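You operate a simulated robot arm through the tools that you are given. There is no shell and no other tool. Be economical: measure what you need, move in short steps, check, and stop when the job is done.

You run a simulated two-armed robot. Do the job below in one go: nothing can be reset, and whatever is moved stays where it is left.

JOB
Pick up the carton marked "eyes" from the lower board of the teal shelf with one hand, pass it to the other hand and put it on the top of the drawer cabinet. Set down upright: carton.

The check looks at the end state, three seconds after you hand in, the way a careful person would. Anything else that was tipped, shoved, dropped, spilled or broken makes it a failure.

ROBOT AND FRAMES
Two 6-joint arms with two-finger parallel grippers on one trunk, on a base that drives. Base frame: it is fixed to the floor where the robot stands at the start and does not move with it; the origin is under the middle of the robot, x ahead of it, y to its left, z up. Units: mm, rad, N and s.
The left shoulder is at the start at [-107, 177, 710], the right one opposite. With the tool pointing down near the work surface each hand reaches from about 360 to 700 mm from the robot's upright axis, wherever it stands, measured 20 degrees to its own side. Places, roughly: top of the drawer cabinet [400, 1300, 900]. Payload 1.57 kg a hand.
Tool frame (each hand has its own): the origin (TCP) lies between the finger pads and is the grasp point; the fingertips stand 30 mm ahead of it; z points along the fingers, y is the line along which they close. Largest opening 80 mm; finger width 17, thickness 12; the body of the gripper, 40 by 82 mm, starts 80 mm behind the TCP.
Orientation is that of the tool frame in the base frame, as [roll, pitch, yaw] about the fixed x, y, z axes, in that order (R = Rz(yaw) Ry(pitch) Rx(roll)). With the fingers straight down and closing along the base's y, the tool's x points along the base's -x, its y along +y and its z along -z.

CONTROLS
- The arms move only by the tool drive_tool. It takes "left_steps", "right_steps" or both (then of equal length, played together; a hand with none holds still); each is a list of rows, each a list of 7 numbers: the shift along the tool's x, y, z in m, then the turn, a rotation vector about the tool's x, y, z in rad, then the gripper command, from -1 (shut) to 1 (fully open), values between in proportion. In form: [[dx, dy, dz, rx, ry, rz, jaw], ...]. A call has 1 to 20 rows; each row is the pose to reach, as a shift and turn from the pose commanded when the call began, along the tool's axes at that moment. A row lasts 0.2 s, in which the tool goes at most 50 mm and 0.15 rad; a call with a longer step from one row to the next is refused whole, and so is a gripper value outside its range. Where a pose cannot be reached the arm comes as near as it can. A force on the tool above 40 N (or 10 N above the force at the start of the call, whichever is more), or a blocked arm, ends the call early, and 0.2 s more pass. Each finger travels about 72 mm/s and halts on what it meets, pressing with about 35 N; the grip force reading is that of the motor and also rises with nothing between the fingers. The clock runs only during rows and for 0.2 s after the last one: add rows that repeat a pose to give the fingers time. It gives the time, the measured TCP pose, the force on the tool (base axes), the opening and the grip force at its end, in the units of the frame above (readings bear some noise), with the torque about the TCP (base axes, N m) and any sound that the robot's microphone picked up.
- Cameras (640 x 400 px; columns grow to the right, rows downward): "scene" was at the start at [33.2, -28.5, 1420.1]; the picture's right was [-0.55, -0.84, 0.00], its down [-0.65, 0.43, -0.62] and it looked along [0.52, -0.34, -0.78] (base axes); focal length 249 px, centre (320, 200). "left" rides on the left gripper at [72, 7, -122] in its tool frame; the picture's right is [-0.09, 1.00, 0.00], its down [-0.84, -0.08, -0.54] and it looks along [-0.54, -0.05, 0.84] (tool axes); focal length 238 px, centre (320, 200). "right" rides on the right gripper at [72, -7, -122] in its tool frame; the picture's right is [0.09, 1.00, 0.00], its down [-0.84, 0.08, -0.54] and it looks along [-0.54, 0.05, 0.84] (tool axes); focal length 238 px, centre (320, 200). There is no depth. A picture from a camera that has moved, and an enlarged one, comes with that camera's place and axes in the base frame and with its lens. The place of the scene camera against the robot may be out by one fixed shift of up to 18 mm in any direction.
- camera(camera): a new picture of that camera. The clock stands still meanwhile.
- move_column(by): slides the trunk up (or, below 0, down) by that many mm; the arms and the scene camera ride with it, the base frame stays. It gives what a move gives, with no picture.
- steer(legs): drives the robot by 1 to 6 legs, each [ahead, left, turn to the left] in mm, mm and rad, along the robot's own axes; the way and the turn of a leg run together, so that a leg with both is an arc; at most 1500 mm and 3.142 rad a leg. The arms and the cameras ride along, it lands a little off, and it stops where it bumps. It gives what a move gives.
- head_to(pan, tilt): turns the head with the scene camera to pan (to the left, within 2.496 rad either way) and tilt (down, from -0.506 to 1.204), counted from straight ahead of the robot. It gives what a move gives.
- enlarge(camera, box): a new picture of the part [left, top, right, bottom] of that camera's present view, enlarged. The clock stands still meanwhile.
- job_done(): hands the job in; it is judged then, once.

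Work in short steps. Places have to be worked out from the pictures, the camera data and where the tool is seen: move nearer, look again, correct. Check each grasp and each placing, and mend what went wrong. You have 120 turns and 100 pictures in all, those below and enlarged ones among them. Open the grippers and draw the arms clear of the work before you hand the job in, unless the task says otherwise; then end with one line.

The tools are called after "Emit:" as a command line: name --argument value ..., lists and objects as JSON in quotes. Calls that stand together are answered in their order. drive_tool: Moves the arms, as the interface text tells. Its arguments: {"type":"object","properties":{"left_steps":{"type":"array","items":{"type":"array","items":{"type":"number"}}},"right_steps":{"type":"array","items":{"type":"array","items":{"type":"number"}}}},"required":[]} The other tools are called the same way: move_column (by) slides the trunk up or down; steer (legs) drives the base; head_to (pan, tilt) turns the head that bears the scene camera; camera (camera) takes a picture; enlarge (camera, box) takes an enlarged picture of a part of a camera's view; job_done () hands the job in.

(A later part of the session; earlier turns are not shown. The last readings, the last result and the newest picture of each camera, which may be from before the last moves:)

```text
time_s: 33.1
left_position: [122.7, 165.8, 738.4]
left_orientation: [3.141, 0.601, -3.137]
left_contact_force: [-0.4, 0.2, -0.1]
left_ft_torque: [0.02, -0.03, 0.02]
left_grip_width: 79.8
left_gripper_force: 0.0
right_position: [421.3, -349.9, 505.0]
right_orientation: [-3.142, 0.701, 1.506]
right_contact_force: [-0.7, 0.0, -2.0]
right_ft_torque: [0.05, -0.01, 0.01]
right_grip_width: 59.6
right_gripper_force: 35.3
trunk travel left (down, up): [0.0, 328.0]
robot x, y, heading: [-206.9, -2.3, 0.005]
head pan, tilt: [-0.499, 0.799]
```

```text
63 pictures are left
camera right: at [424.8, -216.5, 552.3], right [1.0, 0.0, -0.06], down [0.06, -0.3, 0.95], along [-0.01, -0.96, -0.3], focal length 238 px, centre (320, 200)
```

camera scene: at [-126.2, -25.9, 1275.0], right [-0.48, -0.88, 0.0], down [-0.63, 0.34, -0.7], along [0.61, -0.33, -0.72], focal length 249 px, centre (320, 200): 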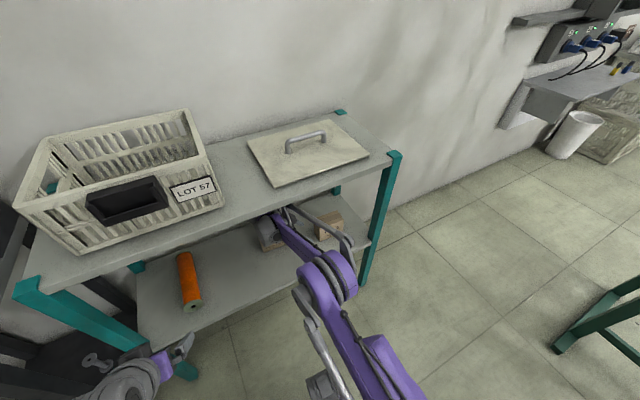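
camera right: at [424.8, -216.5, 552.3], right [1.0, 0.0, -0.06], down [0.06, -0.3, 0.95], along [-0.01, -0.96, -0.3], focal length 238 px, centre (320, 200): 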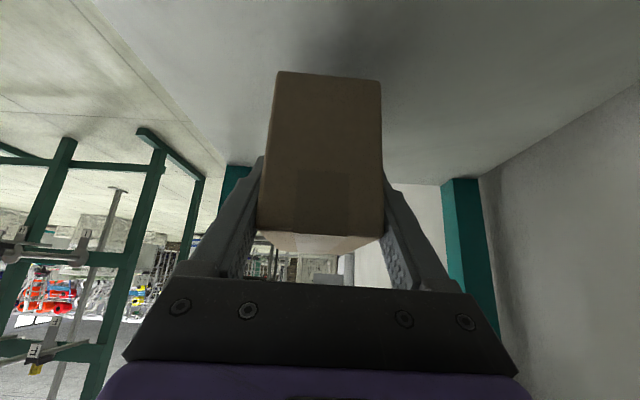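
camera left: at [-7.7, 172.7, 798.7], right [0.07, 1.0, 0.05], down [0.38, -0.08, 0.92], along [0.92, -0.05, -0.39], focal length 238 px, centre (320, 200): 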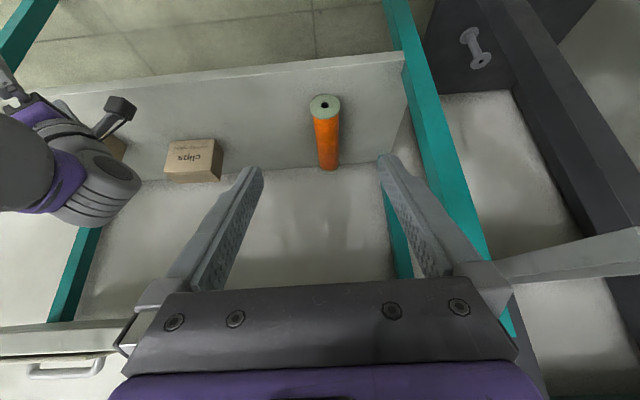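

The carton is lifted and stays upright in the grip. I draw straight back out of the shelf.

Emit:
drive_tool --right_steps '[[0, -0.03, 0, 0, 0, 0, -1], [0, -0.06, 0, 0, 0, 0, -1], [0, -0.09, 0, 0, 0, 0, -1], [0, -0.12, 0, 0, 0, 0, -1], [0, -0.15, 0, 0, 0, 0, -1], [0, -0.18, 0, 0, 0, 0, -1], [0, -0.21, 0, 0, 0, 0, -1], [0, -0.24, 0, 0, 0, 0, -1], [0, -0.24, 0, 0, 0, 0, -1]]'

Emit:
camera --camera "scene"

Emit:
camera --camera "right"

```text
time_s: 35.1
left_position: [121.7, 165.3, 739.7]
left_orientation: [3.141, 0.602, -3.139]
left_contact_force: [0.1, 0.0, 0.2]
left_ft_torque: [-0.01, -0.02, 0.03]
left_grip_width: 80.0
left_gripper_force: 0.0
right_position: [183.5, -332.3, 507.1]
right_orientation: [-3.141, 0.699, 1.505]
right_contact_force: [0.3, 0.4, -2.7]
right_ft_torque: [0.09, -0.02, 0.05]
right_grip_width: 59.6
right_gripper_force: 34.9
trunk travel left (down, up): [0.0, 328.0]
robot x, y, heading: [-213.4, -0.9, 0.007]
head pan, tilt: [-0.499, 0.799]
```

```text
62 pictures are left
camera scene: at [-126.0, -26.0, 1275.0], right [-0.48, -0.88, 0.0], down [-0.63, 0.34, -0.7], along [0.61, -0.33, -0.72], focal length 249 px, centre (320, 200)
```

scene: 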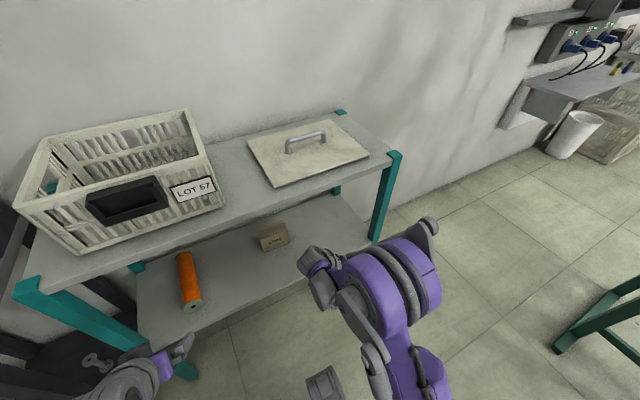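

```text
61 pictures are left
camera right: at [185.5, -199.4, 552.5], right [1.0, 0.0, -0.06], down [0.06, -0.3, 0.95], along [-0.01, -0.96, -0.3], focal length 238 px, centre (320, 200)
```

right: 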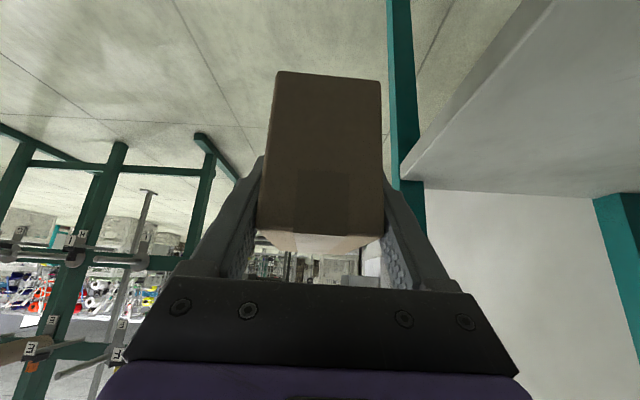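

The carton is out, with the shelf and the clips carton untouched. I drive back 300 mm for room, raise the trunk 150 mm, and start turning the carton about the vertical.

Emit:
steer --legs '[[-300, 0, 0]]'

Emit:
move_column --by 150

Emit:
drive_tool --right_steps '[[-0.09, 0, -0.107, 0, 0, 0, -1]]'

```text
time_s: 37.1
left_position: [-176.7, 166.7, 739.4]
left_orientation: [3.141, 0.6, -3.131]
left_contact_force: [0.0, -0.4, 0.1]
left_ft_torque: [0.03, 0.0, 0.0]
left_grip_width: 80.0
left_gripper_force: 0.0
right_position: [-111.7, -331.2, 506.4]
right_orientation: [3.141, 0.7, 1.51]
right_contact_force: [-0.1, -0.1, -1.9]
right_ft_torque: [0.09, -0.02, -0.01]
right_grip_width: 59.9
right_gripper_force: 35.2
trunk travel left (down, up): [0.0, 328.0]
robot x, y, heading: [-505.4, -2.8, 0.012]
head pan, tilt: [-0.499, 0.799]
```

```text
time_s: 38.9
left_position: [-177.5, 165.2, 889.5]
left_orientation: [3.141, 0.601, -3.132]
left_contact_force: [-0.4, 0.0, 1.2]
left_ft_torque: [0.01, -0.02, 0.0]
left_grip_width: 79.8
left_gripper_force: 0.0
right_position: [-112.0, -331.9, 656.2]
right_orientation: [3.141, 0.701, 1.512]
right_contact_force: [0.6, 0.0, -1.5]
right_ft_torque: [0.06, 0.04, 0.0]
right_grip_width: 59.8
right_gripper_force: 35.0
trunk travel left (down, up): [-150.0, 178.0]
robot x, y, heading: [-501.1, -3.7, 0.01]
head pan, tilt: [-0.499, 0.799]
```

```text
refused: row 1 steps farther than a row can; nothing moved
```

The carton still holds firm. I raise the right hand 170 mm and forward 80 mm, then turn it about the vertical in 0.14 rad rows.

Emit:
drive_tool --right_steps '[[-0.022, 0.016, -0.026, 0, 0, 0, -1], [-0.044, 0.032, -0.052, 0, 0, 0, -1], [-0.066, 0.048, -0.078, 0, 0, 0, -1], [-0.088, 0.064, -0.104, 0, 0, 0, -1], [-0.11, 0.08, -0.13, 0, 0, 0, -1], [-0.11, 0.08, -0.13, 0, 0, 0, -1]]'

Emit:
drive_tool --right_steps '[[0, 0, 0, -0.09, 0, -0.107, -1], [0, 0, 0, -0.18, 0, -0.214, -1], [0, 0, 0, -0.27, 0, -0.321, -1], [0, 0, 0, -0.36, 0, -0.428, -1], [0, 0, 0, -0.45, 0, -0.535, -1], [0, 0, 0, -0.54, 0, -0.642, -1], [0, 0, 0, -0.63, 0, -0.749, -1], [0, 0, 0, -0.72, 0, -0.855, -1], [0, 0, 0, -0.81, 0, -0.962, -1], [0, 0, 0, -0.9, 0, -1.069, -1], [0, 0, 0, -0.99, 0, -1.176, -1], [0, 0, 0, -1.056, 0, -1.255, -1], [0, 0, 0, -1.056, 0, -1.255, -1]]'

Emit:
camera --camera "scene"

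```text
time_s: 40.3
left_position: [-176.6, 166.0, 890.0]
left_orientation: [3.14, 0.6, -3.132]
left_contact_force: [0.0, 0.1, 0.5]
left_ft_torque: [0.01, 0.0, 0.0]
left_grip_width: 80.0
left_gripper_force: 0.0
right_position: [-32.0, -335.6, 825.2]
right_orientation: [-3.141, 0.701, 1.513]
right_contact_force: [-0.4, 0.0, -1.4]
right_ft_torque: [0.06, 0.0, 0.04]
right_grip_width: 60.0
right_gripper_force: 34.8
trunk travel left (down, up): [-150.0, 178.0]
robot x, y, heading: [-505.6, -0.6, 0.01]
head pan, tilt: [-0.499, 0.799]
```

```text
time_s: 43.1
left_position: [-177.9, 166.8, 888.7]
left_orientation: [-3.141, 0.601, -3.131]
left_contact_force: [-0.9, 0.1, -0.2]
left_ft_torque: [0.01, -0.01, -0.01]
left_grip_width: 79.9
left_gripper_force: 0.0
right_position: [-32.0, -337.4, 825.0]
right_orientation: [3.141, 0.701, -3.132]
right_contact_force: [-0.7, -0.2, -2.8]
right_ft_torque: [-0.01, 0.08, -0.05]
right_grip_width: 59.8
right_gripper_force: 34.4
trunk travel left (down, up): [-150.0, 178.0]
robot x, y, heading: [-505.2, 1.4, 0.013]
head pan, tilt: [-0.499, 0.799]
```

```text
60 pictures are left
camera scene: at [-465.1, -27.6, 1427.8], right [-0.47, -0.88, 0.0], down [-0.63, 0.34, -0.7], along [0.62, -0.33, -0.72], focal length 249 px, centre (320, 200)
```

scene: 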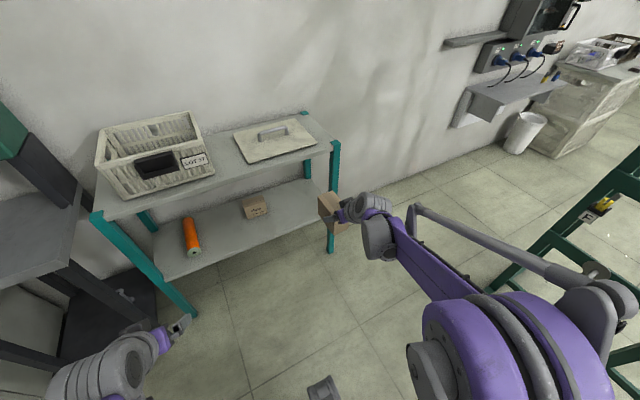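

Half the turn is done. I continue another 90° so the hand leans to -y and the free carton end faces +y.

Emit:
drive_tool --right_steps '[[0, 0, 0, -0.09, 0, -0.107, -1], [0, 0, 0, -0.18, 0, -0.214, -1], [0, 0, 0, -0.27, 0, -0.321, -1], [0, 0, 0, -0.36, 0, -0.428, -1], [0, 0, 0, -0.45, 0, -0.535, -1], [0, 0, 0, -0.54, 0, -0.642, -1], [0, 0, 0, -0.63, 0, -0.749, -1], [0, 0, 0, -0.72, 0, -0.855, -1], [0, 0, 0, -0.81, 0, -0.962, -1], [0, 0, 0, -0.9, 0, -1.069, -1], [0, 0, 0, -0.99, 0, -1.176, -1], [0, 0, 0, -1.006, 0, -1.195, -1], [0, 0, 0, -1.006, 0, -1.195, -1]]'

Emit:
camera --camera "scene"

```text
time_s: 45.9
left_position: [-177.0, 167.4, 888.2]
left_orientation: [-3.141, 0.6, -3.131]
left_contact_force: [0.4, 0.6, -0.3]
left_ft_torque: [-0.03, -0.01, 0.0]
left_grip_width: 80.0
left_gripper_force: 0.0
right_position: [-31.2, -337.2, 824.5]
right_orientation: [3.14, 0.7, -1.569]
right_contact_force: [0.7, 0.7, -2.4]
right_ft_torque: [-0.09, 0.01, -0.01]
right_grip_width: 59.9
right_gripper_force: 35.1
trunk travel left (down, up): [-150.0, 178.0]
robot x, y, heading: [-505.8, -2.8, 0.012]
head pan, tilt: [-0.499, 0.799]
```

```text
59 pictures are left
camera scene: at [-465.0, -27.7, 1427.7], right [-0.47, -0.88, 0.0], down [-0.63, 0.34, -0.7], along [0.62, -0.33, -0.72], focal length 249 px, centre (320, 200)
```

scene: 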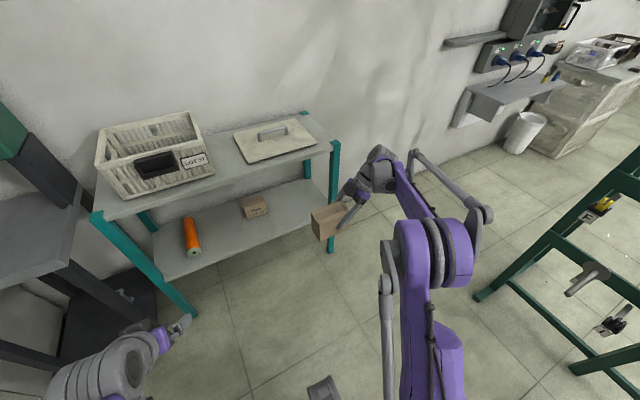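

The carton hangs upright with its free half toward +y. I now move the right hand +y 280 mm and bring the left hand upright to a staging point, then look.

Emit:
drive_tool --left_steps '[[-0.0253, 0.0126, 0.0147, 0, 0.12, 0, 1], [-0.0507, 0.0252, 0.0294, 0, 0.24, 0, 1], [-0.076, 0.0378, 0.044, 0, 0.36, 0, 1], [-0.1014, 0.0504, 0.0587, 0, 0.48, 0, 1], [-0.1267, 0.063, 0.0734, 0, 0.6, 0, 1], [-0.1267, 0.063, 0.0734, 0, 0.6, 0, 1]]'

Emit:
drive_tool --left_steps '[[0, 0, 0, 0, 0, 0.14, 1], [0, 0, 0, 0, 0, 0.28, 1], [0, 0, 0, 0, 0, 0.42, 1], [0, 0, 0, 0, 0, 0.56, 1], [0, 0, 0, 0, 0, 0.7, 1], [0, 0, 0, 0, 0, 0.84, 1], [0, 0, 0, 0, 0, 0.98, 1], [0, 0, 0, 0, 0, 1.12, 1], [0, 0, 0, 0, 0, 1.26, 1], [0, 0, 0, 0, 0, 1.4, 1], [0, 0, 0, 0, 0, 1.54, 1], [0, 0, 0, 0, 0, 1.58, 1], [0, 0, 0, 0, 0, 1.58, 1]]'

Emit:
drive_tool --left_steps '[[0, 0, 0, 0, -0.14, 0, 1], [0, 0, 0, 0, -0.28, 0, 1], [0, 0, 0, 0, -0.42, 0, 1], [0, 0, 0, 0, -0.56, 0, 1], [0, 0, 0, 0, -0.7, 0, 1], [0, 0, 0, 0, -0.7, 0, 1]]'

Emit:
head_to --pan 0.0 --tilt 0.8

Emit:
camera --camera "scene"

```text
time_s: 47.3
left_position: [-30.4, 230.6, 900.7]
left_orientation: [-3.142, 0.0, -3.131]
left_contact_force: [-0.6, 0.0, 0.3]
left_ft_torque: [0.01, -0.02, 0.05]
left_grip_width: 80.1
left_gripper_force: 0.0
right_position: [-31.8, -337.5, 825.7]
right_orientation: [-3.141, 0.7, -1.567]
right_contact_force: [-0.1, -0.3, -2.2]
right_ft_torque: [-0.06, -0.01, -0.02]
right_grip_width: 59.8
right_gripper_force: 34.8
trunk travel left (down, up): [-150.0, 178.0]
robot x, y, heading: [-503.1, 0.9, 0.011]
head pan, tilt: [-0.499, 0.799]
```

```text
time_s: 50.1
left_position: [-30.3, 229.9, 899.9]
left_orientation: [3.141, -0.001, 1.571]
left_contact_force: [-0.5, 0.1, -0.8]
left_ft_torque: [0.01, 0.0, 0.01]
left_grip_width: 80.0
left_gripper_force: 0.0
right_position: [-32.1, -337.1, 825.2]
right_orientation: [-3.141, 0.699, -1.571]
right_contact_force: [0.0, -0.4, -2.9]
right_ft_torque: [-0.07, -0.01, 0.04]
right_grip_width: 59.4
right_gripper_force: 35.1
trunk travel left (down, up): [-150.0, 178.0]
robot x, y, heading: [-509.2, -0.7, 0.008]
head pan, tilt: [-0.499, 0.799]
```

```text
time_s: 51.5
left_position: [-30.8, 232.1, 899.1]
left_orientation: [-3.141, 0.7, 1.571]
left_contact_force: [-0.4, -0.1, 0.1]
left_ft_torque: [-0.03, -0.01, -0.03]
left_grip_width: 79.9
left_gripper_force: 0.1
right_position: [-31.2, -337.4, 825.9]
right_orientation: [3.141, 0.701, -1.57]
right_contact_force: [-0.7, 0.3, -2.4]
right_ft_torque: [-0.06, -0.01, -0.03]
right_grip_width: 59.7
right_gripper_force: 34.7
trunk travel left (down, up): [-150.0, 178.0]
robot x, y, heading: [-506.1, -1.2, 0.009]
head pan, tilt: [-0.499, 0.799]
```

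```text
time_s: 52.4
left_position: [-30.3, 230.3, 898.7]
left_orientation: [-3.141, 0.701, 1.572]
left_contact_force: [0.5, -0.5, 0.1]
left_ft_torque: [-0.02, 0.02, 0.0]
left_grip_width: 80.1
left_gripper_force: 0.2
right_position: [-32.0, -337.1, 826.5]
right_orientation: [3.142, 0.699, -1.572]
right_contact_force: [0.5, 0.2, -2.2]
right_ft_torque: [-0.04, 0.01, -0.02]
right_grip_width: 59.7
right_gripper_force: 35.1
trunk travel left (down, up): [-150.0, 178.0]
robot x, y, heading: [-510.3, -3.6, 0.01]
head pan, tilt: [0.0, 0.799]
```

```text
58 pictures are left
camera scene: at [-455.6, 11.0, 1427.7], right [0.01, -1.0, 0.0], down [-0.72, -0.01, -0.7], along [0.7, 0.01, -0.72], focal length 249 px, centre (320, 200)
```

scene: 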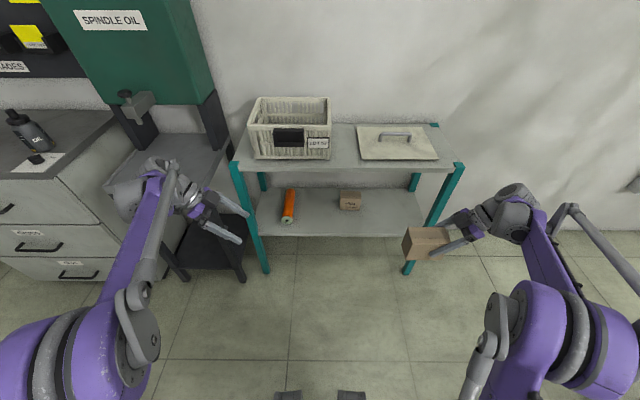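

Both hands mirror each other nicely. I bring them together: the right hand +y 270 mm, the left hand to about 50 mm short of the free carton end.

Emit:
drive_tool --right_steps '[[-0.0344, 0, 0.029, 0, 0, 0, -1], [-0.0688, 0, 0.058, 0, 0, 0, -1], [-0.1032, 0, 0.087, 0, 0, 0, -1], [-0.1376, 0, 0.116, 0, 0, 0, -1], [-0.172, 0, 0.145, 0, 0, 0, -1], [-0.2065, 0, 0.1739, 0, 0, 0, -1], [-0.2065, 0, 0.1739, 0, 0, 0, -1]]' --left_steps '[[-0.0137, 0, 0.0266, 0, 0, 0, 1], [-0.0274, 0, 0.0531, 0, 0, 0, 1], [-0.0411, 0, 0.0797, 0, 0, 0, 1], [-0.0548, -0.001, 0.1063, 0, 0, 0, 1], [-0.0685, -0.001, 0.1328, 0, 0, 0, 1], [-0.0822, -0.001, 0.1594, 0, 0, 0, 1], [-0.0822, -0.001, 0.1594, 0, 0, 0, 1]]'

Emit:
camera --camera "left"

Emit:
enlarge --camera "scene" --box '[200, 150, 440, 300]'

```text
time_s: 54.0
left_position: [-34.9, 65.7, 831.7]
left_orientation: [-3.141, 0.701, 1.574]
left_contact_force: [0.1, -0.3, -0.1]
left_ft_torque: [-0.05, -0.01, -0.02]
left_grip_width: 80.2
left_gripper_force: 0.1
right_position: [-30.3, -67.4, 826.4]
right_orientation: [-3.141, 0.701, -1.57]
right_contact_force: [0.1, 0.2, -2.1]
right_ft_torque: [-0.07, -0.01, 0.02]
right_grip_width: 59.7
right_gripper_force: 34.9
trunk travel left (down, up): [-150.0, 178.0]
robot x, y, heading: [-504.7, -4.3, 0.013]
head pan, tilt: [0.0, 0.799]
```

```text
57 pictures are left
camera left: at [-29.7, 200.3, 877.6], right [1.0, -0.07, 0.06], down [-0.08, -0.29, 0.95], along [-0.05, -0.95, -0.3], focal length 238 px, centre (320, 200)
```

left: 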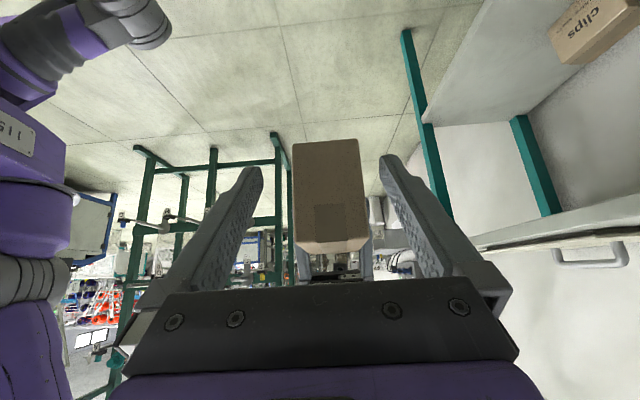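

```text
2.67 times, centred on (320, 225) of scene
camera zoom: at [-455.6, 10.9, 1427.8], right [0.01, -1.0, 0.0], down [-0.72, -0.01, -0.7], along [0.7, 0.01, -0.72], focal length 665 px, centre (320, 133)
```

zoom: 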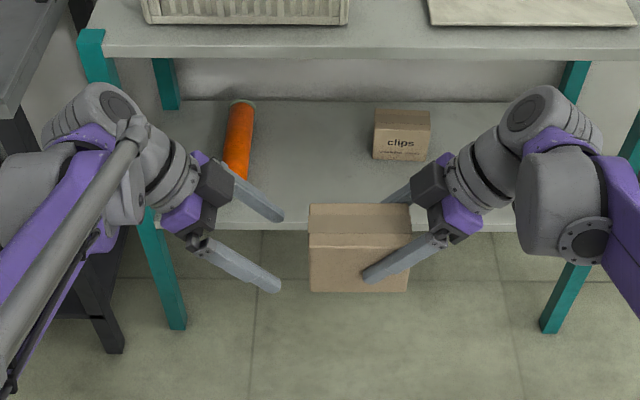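

Alignment is good; the left hand should shift about 4 mm in +x. I advance it over the free end in steps.

Emit:
drive_tool --left_steps '[[0, 0.0045, 0, 0, 0, 0, 1], [-0.0135, 0.0045, 0.0122, 0, 0, 0, 1], [-0.027, 0.0045, 0.0244, 0, 0, 0, 1], [-0.0404, 0.0045, 0.0367, 0, 0, 0, 1], [-0.0539, 0.0045, 0.0489, 0, 0, 0, 1], [-0.0539, 0.0045, 0.0489, 0, 0, 0, 1]]'

Emit:
camera --camera "left"

Emit:
enlarge --camera "scene" --box '[240, 170, 400, 270]'

```text
time_s: 55.4
left_position: [-27.4, -8.9, 826.4]
left_orientation: [-3.141, 0.7, 1.571]
left_contact_force: [0.9, 0.8, -0.7]
left_ft_torque: [0.01, 0.01, -0.03]
left_grip_width: 79.9
left_gripper_force: 0.0
right_position: [-32.0, -67.9, 826.5]
right_orientation: [-3.141, 0.7, -1.569]
right_contact_force: [0.7, 0.1, -1.9]
right_ft_torque: [-0.03, 0.0, 0.0]
right_grip_width: 59.9
right_gripper_force: 35.2
trunk travel left (down, up): [-150.0, 178.0]
robot x, y, heading: [-508.9, -0.1, 0.006]
head pan, tilt: [0.0, 0.799]
```

```text
55 pictures are left
camera left: at [-22.1, 125.4, 873.1], right [1.0, -0.07, 0.06], down [-0.08, -0.29, 0.95], along [-0.05, -0.95, -0.3], focal length 238 px, centre (320, 200)
```

left: 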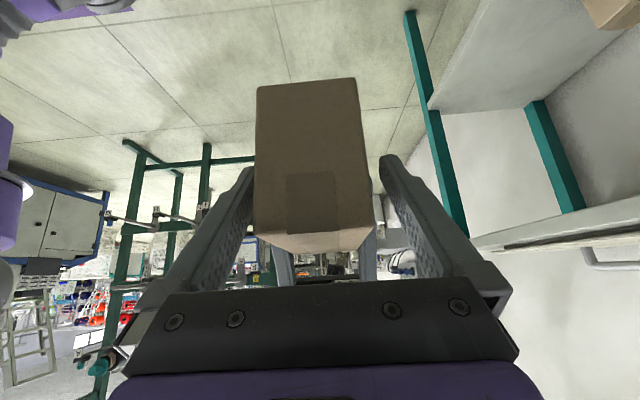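

```text
4.00 times, centred on (320, 220) of scene
camera zoom: at [-455.6, 11.3, 1427.7], right [0.01, -1.0, 0.0], down [-0.72, -0.01, -0.7], along [0.7, 0.01, -0.72], focal length 997 px, centre (320, 120)
```

zoom: 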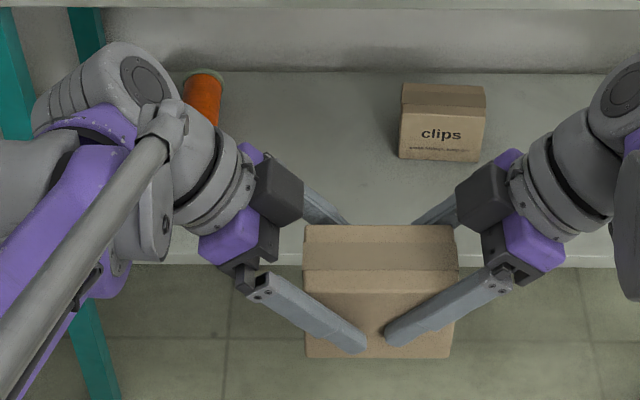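

Finger tips are apart and the carton is about 4 mm off centre in the left jaw. I shift the left hand -4 mm in x and close it.

Emit:
drive_tool --left_steps '[[0, -0.004, 0, 0, 0, 0, 1], [0, -0.004, 0, 0, 0, 0, 1], [0, -0.004, 0, 0, 0, 0, -1], [0, -0.004, 0, 0, 0, 0, -1], [0, -0.004, 0, 0, 0, 0, -1], [0, -0.004, 0, 0, 0, 0, -1], [0, -0.004, 0, 0, 0, 0, -1]]'

Emit:
camera --camera "left"

```text
time_s: 57.0
left_position: [-31.7, -6.6, 826.9]
left_orientation: [3.138, 0.702, 1.574]
left_contact_force: [15.9, 0.4, 1.0]
left_ft_torque: [0.0, -0.08, 0.18]
left_grip_width: 59.7
left_gripper_force: 34.7
right_position: [-31.6, -67.5, 826.5]
right_orientation: [3.141, 0.701, -1.57]
right_contact_force: [-16.2, -0.8, -1.0]
right_ft_torque: [0.07, 0.09, 0.76]
right_grip_width: 59.7
right_gripper_force: 35.2
trunk travel left (down, up): [-150.0, 178.0]
robot x, y, heading: [-504.2, -4.4, 0.004]
head pan, tilt: [0.0, 0.799]
```

```text
53 pictures are left
camera left: at [-26.4, 126.7, 873.7], right [1.0, -0.07, 0.06], down [-0.08, -0.29, 0.95], along [-0.05, -0.95, -0.3], focal length 238 px, centre (320, 200)
```

left: 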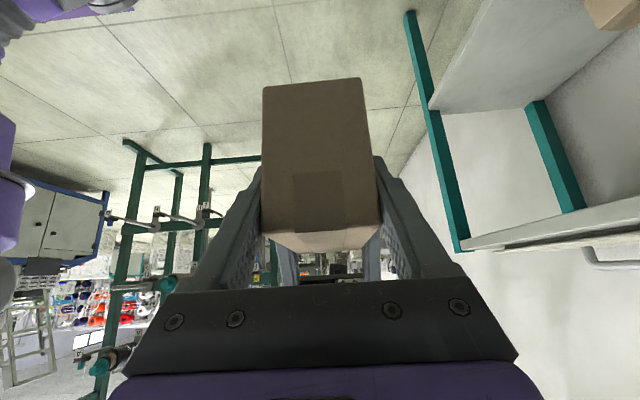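

Both hands hold the carton, with a 16 N sideways squeeze between them. I relieve it by moving the left hand 2 mm in +x, then open the right hand.

Emit:
drive_tool --left_steps '[[0, 0.001, 0, 0, 0, 0, -1], [0, 0.002, 0, 0, 0, 0, -1], [0, 0.002, 0, 0, 0, 0, -1]]'

Emit:
drive_tool --right_steps '[[0, 0, 0, 0, 0, 0, -0.4], [0, 0, 0, 0, 0, 0, 0.5], [0, 0, 0, 0, 0, 0, 1], [0, 0, 0, 0, 0, 0, 1], [0, 0, 0, 0, 0, 0, 1]]'

Emit:
enlarge --camera "scene" --box '[240, 170, 400, 270]'

```text
time_s: 57.8
left_position: [-30.3, -6.2, 828.8]
left_orientation: [3.141, 0.701, 1.572]
left_contact_force: [5.4, 7.2, -1.2]
left_ft_torque: [-0.79, -0.81, 0.0]
left_grip_width: 59.9
left_gripper_force: 35.0
right_position: [-31.0, -67.6, 826.6]
right_orientation: [3.141, 0.697, -1.571]
right_contact_force: [-4.0, -7.0, 1.1]
right_ft_torque: [0.9, 0.81, 0.27]
right_grip_width: 59.6
right_gripper_force: 35.3
trunk travel left (down, up): [-150.0, 178.0]
robot x, y, heading: [-504.9, 0.1, 0.008]
head pan, tilt: [0.0, 0.799]
```

```text
time_s: 59.0
left_position: [-31.0, -8.0, 828.5]
left_orientation: [3.141, 0.699, 1.572]
left_contact_force: [0.7, -0.5, 0.1]
left_ft_torque: [0.03, 0.03, 0.0]
left_grip_width: 59.7
left_gripper_force: 35.3
right_position: [-32.3, -67.9, 827.1]
right_orientation: [-3.141, 0.698, -1.57]
right_contact_force: [-0.8, 0.2, -0.5]
right_ft_torque: [0.01, -0.03, -0.02]
right_grip_width: 80.0
right_gripper_force: 0.0
trunk travel left (down, up): [-150.0, 178.0]
robot x, y, heading: [-507.8, -1.8, 0.008]
head pan, tilt: [0.0, 0.799]
```

```text
4.00 times, centred on (320, 220) of scene
camera zoom: at [-455.6, 11.1, 1427.7], right [0.01, -1.0, 0.0], down [-0.72, -0.01, -0.7], along [0.7, 0.01, -0.72], focal length 997 px, centre (320, 120)
```

zoom: 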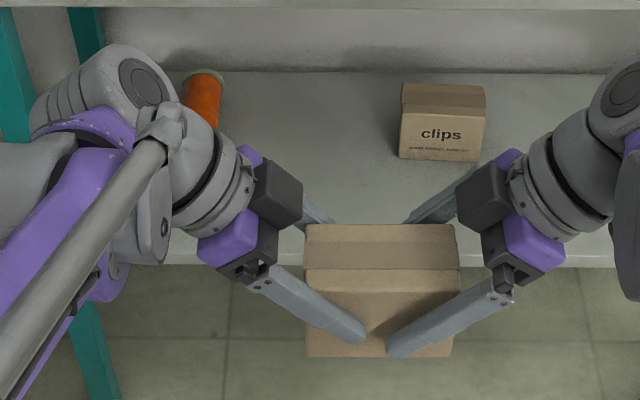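

The left hand holds and the right is open. I withdraw the right hand along its fingers.

Emit:
drive_tool --right_steps '[[0, 0, -0.02, 0, 0, 0, 1], [0, 0, -0.05, 0, 0, 0, 1], [0, 0, -0.09, 0, 0, 0, 1], [0, 0, -0.13, 0, 0, 0, 1], [0.03, 0, -0.16, 0, 0, 0, 1], [0.07, 0, -0.18, 0, 0, 0, 1], [0.07, 0, -0.18, 0, 0, 0, 1]]'

Emit:
camera --camera "scene"

Emit:
camera --camera "left"

```text
time_s: 60.6
left_position: [-31.7, -7.2, 827.3]
left_orientation: [-3.14, 0.7, 1.572]
left_contact_force: [0.6, -0.2, -0.9]
left_ft_torque: [0.06, 0.0, -0.03]
left_grip_width: 59.9
left_gripper_force: 35.1
right_position: [-28.8, -236.6, 917.2]
right_orientation: [3.14, 0.7, -1.57]
right_contact_force: [0.0, 0.6, -0.5]
right_ft_torque: [-0.01, 0.01, -0.01]
right_grip_width: 79.9
right_gripper_force: 0.0
trunk travel left (down, up): [-150.0, 178.0]
robot x, y, heading: [-505.7, -1.6, 0.012]
head pan, tilt: [0.0, 0.799]
```

```text
51 pictures are left
camera scene: at [-455.8, 11.6, 1427.8], right [0.01, -1.0, 0.0], down [-0.72, -0.01, -0.7], along [0.7, 0.01, -0.72], focal length 249 px, centre (320, 200)
```

scene: 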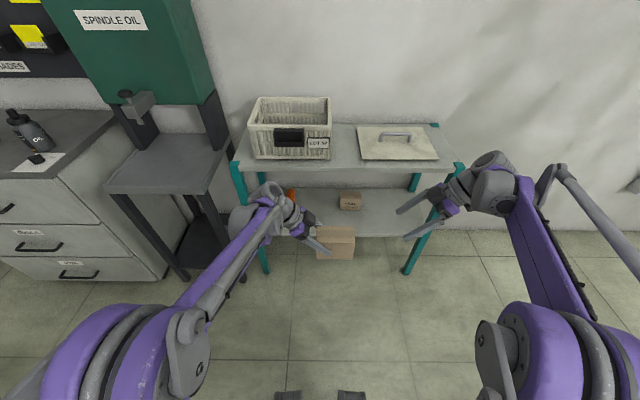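

```text
50 pictures are left
camera left: at [-24.9, 126.2, 873.9], right [1.0, -0.07, 0.06], down [-0.08, -0.29, 0.95], along [-0.05, -0.95, -0.29], focal length 238 px, centre (320, 200)
```

left: 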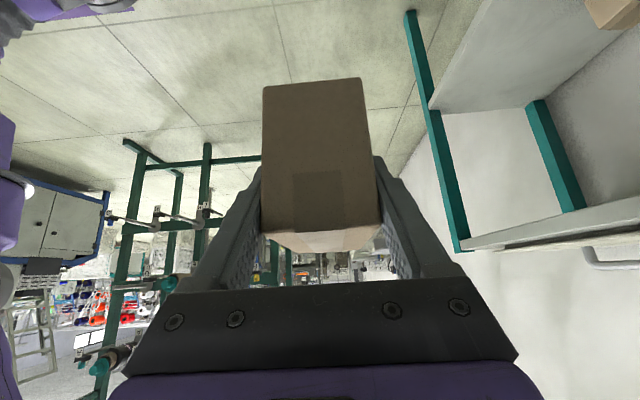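

The left hand holds the carton level. I raise the trunk to the top, then go forward to x≈-230 to clear the cart and left in two legs, looking in between.

Emit:
move_column --by 178

Emit:
steer --legs '[[275, 0, 0], [0, 500, 0]]'

Emit:
head_to --pan 0.6 --tilt 0.8

Emit:
camera --camera "scene"

Emit:
head_to --pan 2.2 --tilt 0.9

Emit:
camera --camera "scene"

```text
time_s: 62.6
left_position: [-30.2, -7.2, 1005.9]
left_orientation: [3.141, 0.7, 1.571]
left_contact_force: [-0.7, 0.9, -3.1]
left_ft_torque: [0.06, 0.01, 0.04]
left_grip_width: 59.8
left_gripper_force: 34.5
right_position: [-33.1, -234.4, 1096.7]
right_orientation: [-3.142, 0.701, -1.57]
right_contact_force: [0.1, -0.3, 0.3]
right_ft_torque: [0.02, -0.01, -0.02]
right_grip_width: 80.0
right_gripper_force: 0.0
trunk travel left (down, up): [-328.0, 0.0]
robot x, y, heading: [-506.3, 0.1, 0.007]
head pan, tilt: [0.0, 0.799]
```

```text
time_s: 69.1
left_position: [242.4, 509.6, 1006.5]
left_orientation: [3.141, 0.7, 1.571]
left_contact_force: [0.8, 0.2, -2.0]
left_ft_torque: [0.11, -0.02, 0.01]
left_grip_width: 59.8
left_gripper_force: 34.8
right_position: [239.4, 278.5, 1095.9]
right_orientation: [3.141, 0.699, -1.571]
right_contact_force: [-0.4, -0.1, -0.2]
right_ft_torque: [0.03, -0.02, 0.03]
right_grip_width: 80.1
right_gripper_force: 0.1
trunk travel left (down, up): [-328.0, 0.0]
robot x, y, heading: [-234.2, 515.1, 0.012]
head pan, tilt: [0.0, 0.799]
```

```text
time_s: 70.1
left_position: [242.2, 507.2, 1006.5]
left_orientation: [-3.141, 0.7, 1.569]
left_contact_force: [0.1, 0.4, -1.5]
left_ft_torque: [0.06, -0.02, -0.02]
left_grip_width: 59.5
left_gripper_force: 34.7
right_position: [239.2, 278.7, 1096.2]
right_orientation: [3.141, 0.701, -1.571]
right_contact_force: [0.2, 0.1, 0.2]
right_ft_torque: [0.02, -0.01, 0.0]
right_grip_width: 80.2
right_gripper_force: 0.0
trunk travel left (down, up): [-328.0, 0.0]
robot x, y, heading: [-234.9, 512.3, 0.009]
head pan, tilt: [0.6, 0.799]
```

```text
49 pictures are left
camera scene: at [-208.9, 571.6, 1608.1], right [0.57, -0.82, 0.0], down [-0.59, -0.41, -0.7], along [0.57, 0.4, -0.72], focal length 249 px, centre (320, 200)
```

scene: 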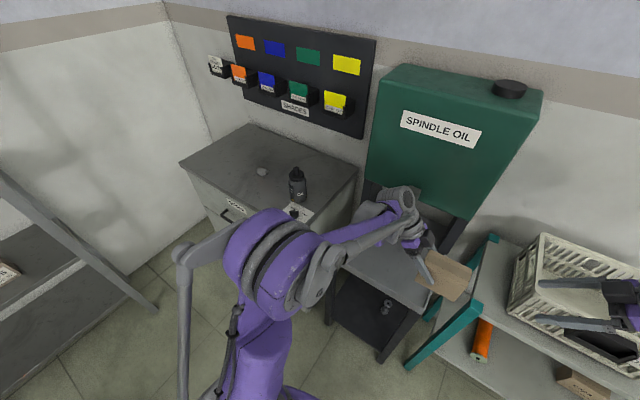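

```text
time_s: 71.8
left_position: [241.9, 507.6, 1005.8]
left_orientation: [3.141, 0.699, 1.57]
left_contact_force: [0.1, 0.5, -1.9]
left_ft_torque: [0.02, 0.03, 0.01]
left_grip_width: 59.6
left_gripper_force: 34.6
right_position: [239.5, 279.6, 1096.1]
right_orientation: [-3.141, 0.7, -1.569]
right_contact_force: [0.0, -0.7, 0.4]
right_ft_torque: [0.02, 0.01, 0.03]
right_grip_width: 79.9
right_gripper_force: 0.1
trunk travel left (down, up): [-328.0, 0.0]
robot x, y, heading: [-237.0, 513.3, 0.01]
head pan, tilt: [2.201, 0.901]
```

```text
48 pictures are left
camera scene: at [-320.1, 586.2, 1600.2], right [0.8, 0.6, 0.0], down [0.47, -0.63, -0.62], along [-0.37, 0.5, -0.78], focal length 249 px, centre (320, 200)
```

scene: 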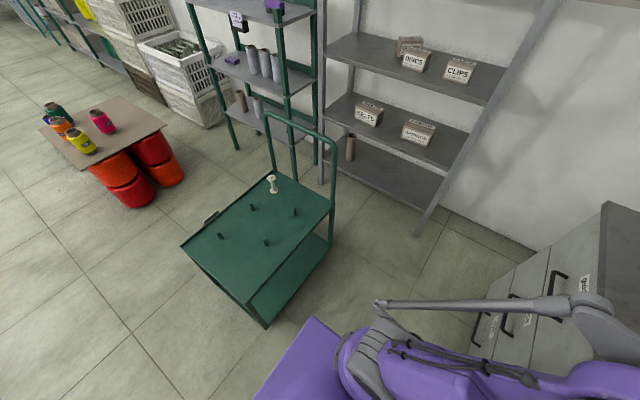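

Cart and robot rear are clear. The cabinet top has a bottle at about (302, 1036), a paper beside it and a small puck at about (346, 1275); y≈1350–1600 is free. I back off 110 mm so the hand passes in front of the bottle, then drive left.

Emit:
steer --legs '[[-110, 0, 0], [0, 750, 0]]'

Emit:
head_to --pan 0.3 --tilt 0.75

Emit:
camera --camera "scene"

```text
time_s: 79.5
left_position: [126.7, 1238.6, 1006.0]
left_orientation: [-3.141, 0.7, 1.56]
left_contact_force: [-0.1, 0.0, -1.9]
left_ft_torque: [0.08, 0.01, -0.01]
left_grip_width: 59.8
left_gripper_force: 34.8
right_position: [122.2, 1009.3, 1095.4]
right_orientation: [-3.141, 0.7, -1.583]
right_contact_force: [-0.1, 0.4, -0.7]
right_ft_torque: [0.0, -0.03, 0.02]
right_grip_width: 79.8
right_gripper_force: 0.0
trunk travel left (down, up): [-328.0, 0.0]
robot x, y, heading: [-348.0, 1251.6, -0.004]
head pan, tilt: [2.201, 0.901]
```

```text
time_s: 81.4
left_position: [127.3, 1238.6, 1005.7]
left_orientation: [-3.141, 0.7, 1.558]
left_contact_force: [0.6, 0.3, -2.7]
left_ft_torque: [0.08, 0.0, 0.0]
left_grip_width: 59.8
left_gripper_force: 34.9
right_position: [121.5, 1010.5, 1094.8]
right_orientation: [-3.14, 0.7, -1.584]
right_contact_force: [-0.3, -1.3, -0.6]
right_ft_torque: [0.01, 0.02, -0.02]
right_grip_width: 79.8
right_gripper_force: 0.1
trunk travel left (down, up): [-328.0, 0.0]
robot x, y, heading: [-350.9, 1250.9, -0.006]
head pan, tilt: [0.3, 0.75]
```

```text
47 pictures are left
camera scene: at [-310.8, 1287.8, 1612.1], right [0.29, -0.96, 0.0], down [-0.65, -0.2, -0.73], along [0.7, 0.21, -0.68], focal length 249 px, centre (320, 200)
```

scene: 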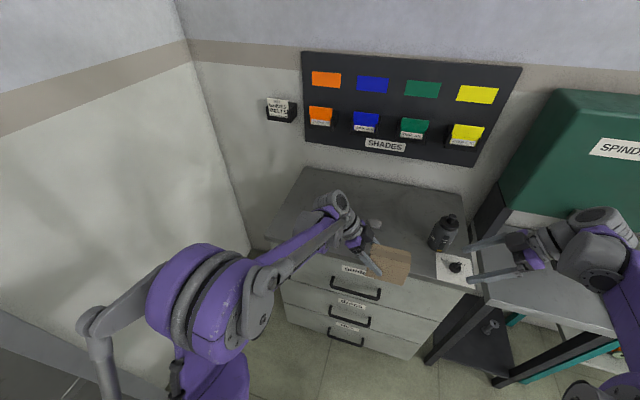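

I move the left hand 223 mm in +y while still in front of the cabinet. The right hand goes back and up so it stays clear of the bottle.

Emit:
drive_tool --left_steps '[[0.0284, 0, -0.0239, 0, 0, 0, -1], [0.0569, 0, -0.0479, 0, 0, 0, -1], [0.0853, 0, -0.0718, 0, 0, 0, -1], [0.1137, 0, -0.0957, 0, 0, 0, -1], [0.1422, 0, -0.1197, 0, 0, 0, -1], [0.1706, 0, -0.1436, 0, 0, 0, -1], [0.1706, 0, -0.1436, 0, 0, 0, -1]]' --right_steps '[[0, 0.02, 0, 0, 0, 0, 1], [-0.01, 0.04, -0.012, 0, 0, 0, 1], [-0.02, 0.06, -0.024, 0, 0, 0, 1], [-0.03, 0.08, -0.036, 0, 0, 0, 1], [-0.0386, 0.1, -0.046, 0, 0, 0, 1], [-0.0386, 0.12, -0.046, 0, 0, 0, 1], [-0.0386, 0.12, -0.046, 0, 0, 0, 1]]'

Emit:
camera --camera "scene"

```text
time_s: 83.0
left_position: [128.2, 1461.9, 1006.8]
left_orientation: [3.141, 0.699, 1.558]
left_contact_force: [0.8, -0.1, -2.1]
left_ft_torque: [0.06, -0.01, -0.01]
left_grip_width: 59.4
left_gripper_force: 35.1
right_position: [2.0, 1011.8, 1154.7]
right_orientation: [3.141, 0.698, -1.584]
right_contact_force: [-0.6, -1.1, -0.8]
right_ft_torque: [0.02, -0.04, 0.0]
right_grip_width: 80.0
right_gripper_force: 0.0
trunk travel left (down, up): [-328.0, 0.0]
robot x, y, heading: [-344.3, 1248.5, -0.006]
head pan, tilt: [0.3, 0.75]
```

```text
46 pictures are left
camera scene: at [-310.5, 1287.0, 1612.1], right [0.29, -0.96, 0.0], down [-0.65, -0.2, -0.73], along [0.7, 0.21, -0.68], focal length 249 px, centre (320, 200)
```

scene: 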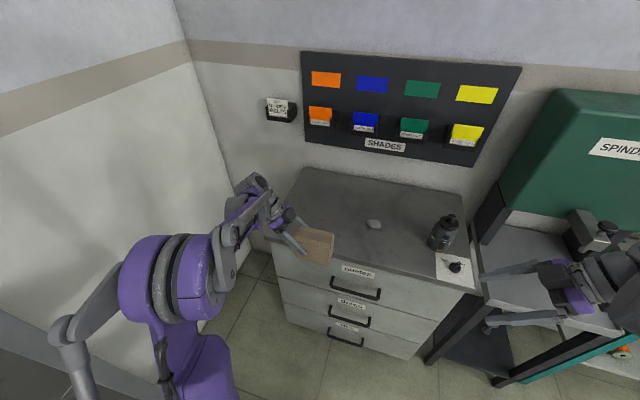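

The target area is clear. I drive forward 90 mm, then reach 95 mm further with the left arm over the cabinet top.

Emit:
steer --legs '[[90, 0, 0]]'

Emit:
drive_tool --left_steps '[[0, 0.03, 0, 0, 0, 0, -1], [0, 0.06, 0, 0, 0, 0, -1], [0, 0.095, 0, 0, 0, 0, -1], [0, 0.095, 0, 0, 0, 0, -1]]'

Emit:
camera --camera "scene"

Emit:
camera --camera "left"

```text
time_s: 84.1
left_position: [216.9, 1462.4, 1006.9]
left_orientation: [-3.141, 0.7, 1.558]
left_contact_force: [0.0, -0.2, -1.3]
left_ft_torque: [0.06, -0.01, -0.03]
left_grip_width: 59.5
left_gripper_force: 34.9
right_position: [90.6, 1011.8, 1154.8]
right_orientation: [3.139, 0.7, -1.583]
right_contact_force: [0.2, 0.5, -0.3]
right_ft_torque: [0.0, -0.02, 0.02]
right_grip_width: 80.2
right_gripper_force: 0.1
trunk travel left (down, up): [-328.0, 0.0]
robot x, y, heading: [-256.6, 1251.6, -0.009]
head pan, tilt: [0.3, 0.75]
```

```text
time_s: 85.1
left_position: [311.5, 1458.1, 1005.7]
left_orientation: [3.141, 0.699, 1.559]
left_contact_force: [-0.3, 0.5, -2.0]
left_ft_torque: [0.09, -0.01, 0.01]
left_grip_width: 59.6
left_gripper_force: 34.9
right_position: [90.9, 1010.2, 1156.6]
right_orientation: [-3.141, 0.7, -1.583]
right_contact_force: [-0.9, -0.3, 0.0]
right_ft_torque: [0.01, -0.03, -0.01]
right_grip_width: 80.2
right_gripper_force: 0.0
trunk travel left (down, up): [-328.0, 0.0]
robot x, y, heading: [-259.0, 1248.2, -0.001]
head pan, tilt: [0.3, 0.75]
```

```text
45 pictures are left
camera scene: at [-222.2, 1287.5, 1612.0], right [0.29, -0.96, 0.0], down [-0.65, -0.2, -0.73], along [0.7, 0.21, -0.68], focal length 249 px, centre (320, 200)
```

scene: 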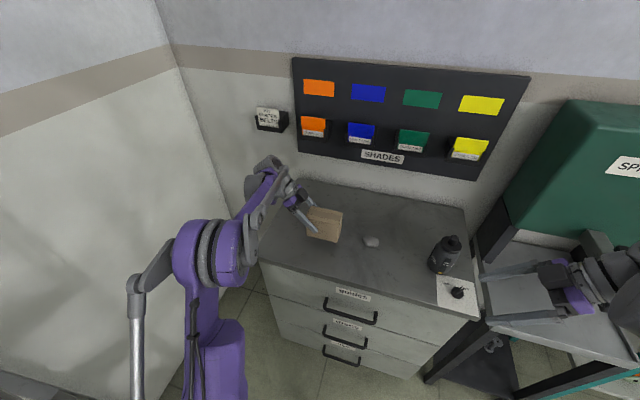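

```text
44 pictures are left
camera left: at [319.4, 1591.3, 1051.9], right [0.99, -0.08, 0.06], down [-0.08, -0.29, 0.95], along [-0.06, -0.95, -0.3], focal length 238 px, centre (320, 200)
```

left: 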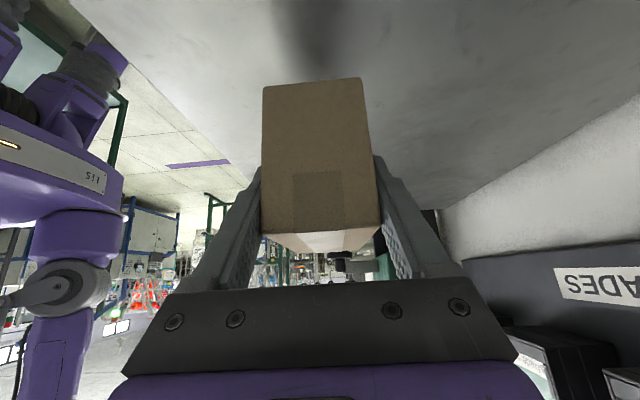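

The carton is over the free part of the cabinet top, its bottom at an estimated z≈946. I lower 40 mm and read.

Emit:
drive_tool --left_steps '[[0.0064, 0, 0.00765, 0, 0, 0, -1], [0.0129, 0, 0.0153, 0, 0, 0, -1], [0.0193, 0, 0.023, 0, 0, 0, -1], [0.0258, 0, 0.0306, 0, 0, 0, -1], [0.0258, 0, 0.0306, 0, 0, 0, -1]]'

Emit:
camera --camera "left"

Emit:
enlarge --camera "scene" --box '[250, 170, 410, 270]'

```text
time_s: 86.3
left_position: [313.0, 1460.4, 966.9]
left_orientation: [3.142, 0.7, 1.559]
left_contact_force: [0.0, -0.4, -2.2]
left_ft_torque: [0.08, -0.01, 0.0]
left_grip_width: 59.9
left_gripper_force: 35.1
right_position: [92.7, 1011.5, 1155.8]
right_orientation: [-3.141, 0.7, -1.583]
right_contact_force: [0.2, 0.2, 0.3]
right_ft_torque: [0.03, 0.01, -0.05]
right_grip_width: 79.8
right_gripper_force: 0.0
trunk travel left (down, up): [-328.0, 0.0]
robot x, y, heading: [-261.2, 1247.8, -0.0]
head pan, tilt: [0.3, 0.75]
```

```text
43 pictures are left
camera left: at [320.0, 1593.6, 1013.6], right [0.99, -0.08, 0.06], down [-0.08, -0.29, 0.95], along [-0.06, -0.95, -0.3], focal length 238 px, centre (320, 200)
```

left: 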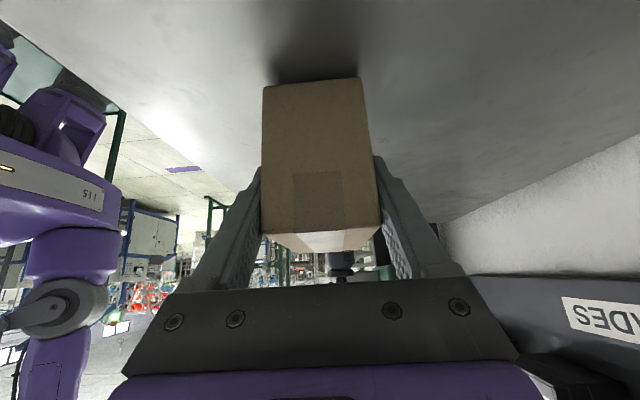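

```text
4.00 times, centred on (330, 220) of scene
camera zoom: at [-221.3, 1287.5, 1612.1], right [0.29, -0.96, 0.0], down [-0.65, -0.2, -0.73], along [0.7, 0.21, -0.68], focal length 997 px, centre (280, 120)
```

zoom: 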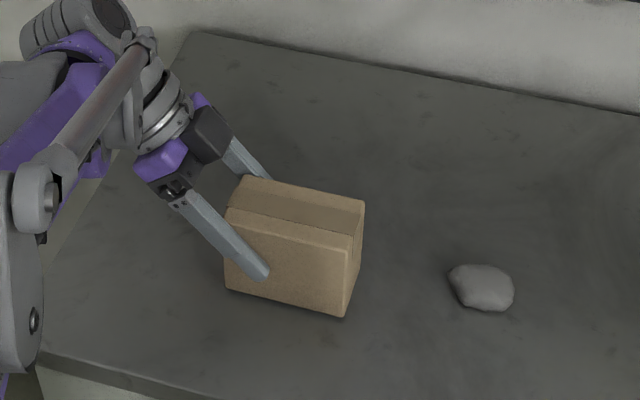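

It's nearly down and clear of the stone. I lower further in 2 mm rows.

Emit:
drive_tool --left_steps '[[0.0013, 0, 0.0015, 0, 0, 0, -1], [0.0026, 0, 0.0031, 0, 0, 0, -1], [0.0032, 0, 0.0038, 0, 0, 0, -1]]'

```text
time_s: 87.1
left_position: [311.6, 1460.9, 961.7]
left_orientation: [-3.141, 0.699, 1.556]
left_contact_force: [0.9, 1.7, 0.8]
left_ft_torque: [0.13, -0.12, 0.0]
left_grip_width: 60.0
left_gripper_force: 35.6
right_position: [92.0, 1011.1, 1155.0]
right_orientation: [3.141, 0.702, -1.583]
right_contact_force: [0.1, 0.4, 0.0]
right_ft_torque: [-0.02, -0.01, 0.01]
right_grip_width: 79.7
right_gripper_force: 0.2
trunk travel left (down, up): [-328.0, 0.0]
robot x, y, heading: [-260.2, 1248.0, 0.001]
head pan, tilt: [0.3, 0.75]
```

The force rose from -2.2 to +0.8 N, so the carton is just touching. I go 1 mm more to seat it.

Emit:
drive_tool --left_steps '[[0.0007, 0, 0.0008, 0, 0, 0, -1], [0.0007, 0, 0.0008, 0, 0, 0, -1]]'

Emit:
camera --camera "left"

```text
time_s: 87.7
left_position: [312.7, 1459.7, 960.8]
left_orientation: [3.138, 0.699, 1.557]
left_contact_force: [5.7, 5.9, 20.6]
left_ft_torque: [0.87, -0.03, -0.12]
left_grip_width: 59.5
left_gripper_force: 35.1
right_position: [91.2, 1012.1, 1154.8]
right_orientation: [-3.141, 0.702, -1.582]
right_contact_force: [0.0, 0.8, 0.5]
right_ft_torque: [-0.01, 0.03, -0.03]
right_grip_width: 79.9
right_gripper_force: 0.0
trunk travel left (down, up): [-328.0, 0.0]
robot x, y, heading: [-257.2, 1252.1, -0.002]
head pan, tilt: [0.3, 0.75]
```

```text
41 pictures are left
camera left: at [319.8, 1593.5, 1008.6], right [0.99, -0.08, 0.06], down [-0.08, -0.29, 0.95], along [-0.06, -0.95, -0.29], focal length 238 px, centre (320, 200)
```

left: 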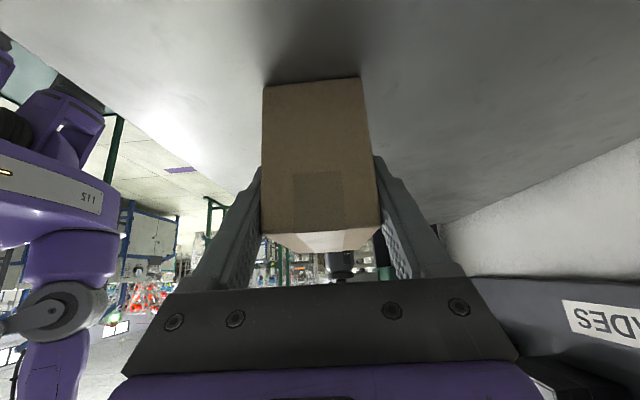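

It is firmly seated at about 20 N. I ease up 0.6 mm, open slowly, and withdraw along the fingers.

Emit:
drive_tool --left_steps '[[-0.0004, 0, -0.0005, 0, 0, 0, -1], [-0.0004, 0, -0.0005, 0, 0, 0, -0.2], [-0.0004, 0, -0.0005, 0, 0, 0, 0.6], [-0.0004, 0, -0.0005, 0, 0, 0, 1], [-0.0004, 0, -0.0005, 0, 0, 0, 1], [-0.0004, 0, -0.0005, 0, 0, 0, 1]]'

Emit:
camera --camera "left"

```text
time_s: 89.1
left_position: [312.6, 1460.5, 960.6]
left_orientation: [-3.14, 0.698, 1.557]
left_contact_force: [-0.1, -0.1, -0.9]
left_ft_torque: [0.02, -0.01, 0.01]
left_grip_width: 79.9
left_gripper_force: 0.0
right_position: [91.2, 1010.8, 1155.1]
right_orientation: [3.141, 0.7, -1.584]
right_contact_force: [-1.2, -0.8, -0.4]
right_ft_torque: [0.03, -0.01, 0.02]
right_grip_width: 79.8
right_gripper_force: 0.0
trunk travel left (down, up): [-328.0, 0.0]
robot x, y, heading: [-256.2, 1253.0, -0.005]
head pan, tilt: [0.3, 0.75]
```

```text
40 pictures are left
camera left: at [320.0, 1593.6, 1007.5], right [0.99, -0.08, 0.06], down [-0.08, -0.29, 0.95], along [-0.06, -0.95, -0.3], focal length 238 px, centre (320, 200)
```

left: 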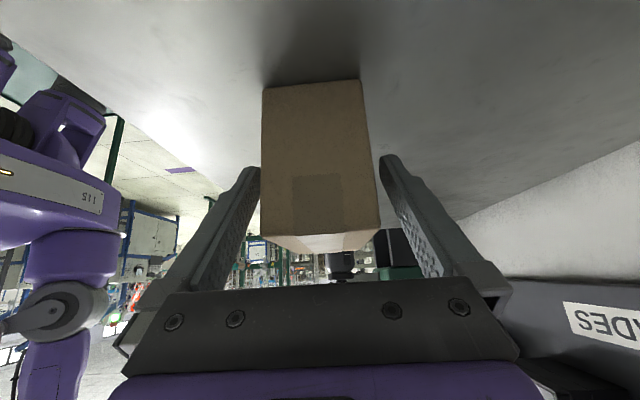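

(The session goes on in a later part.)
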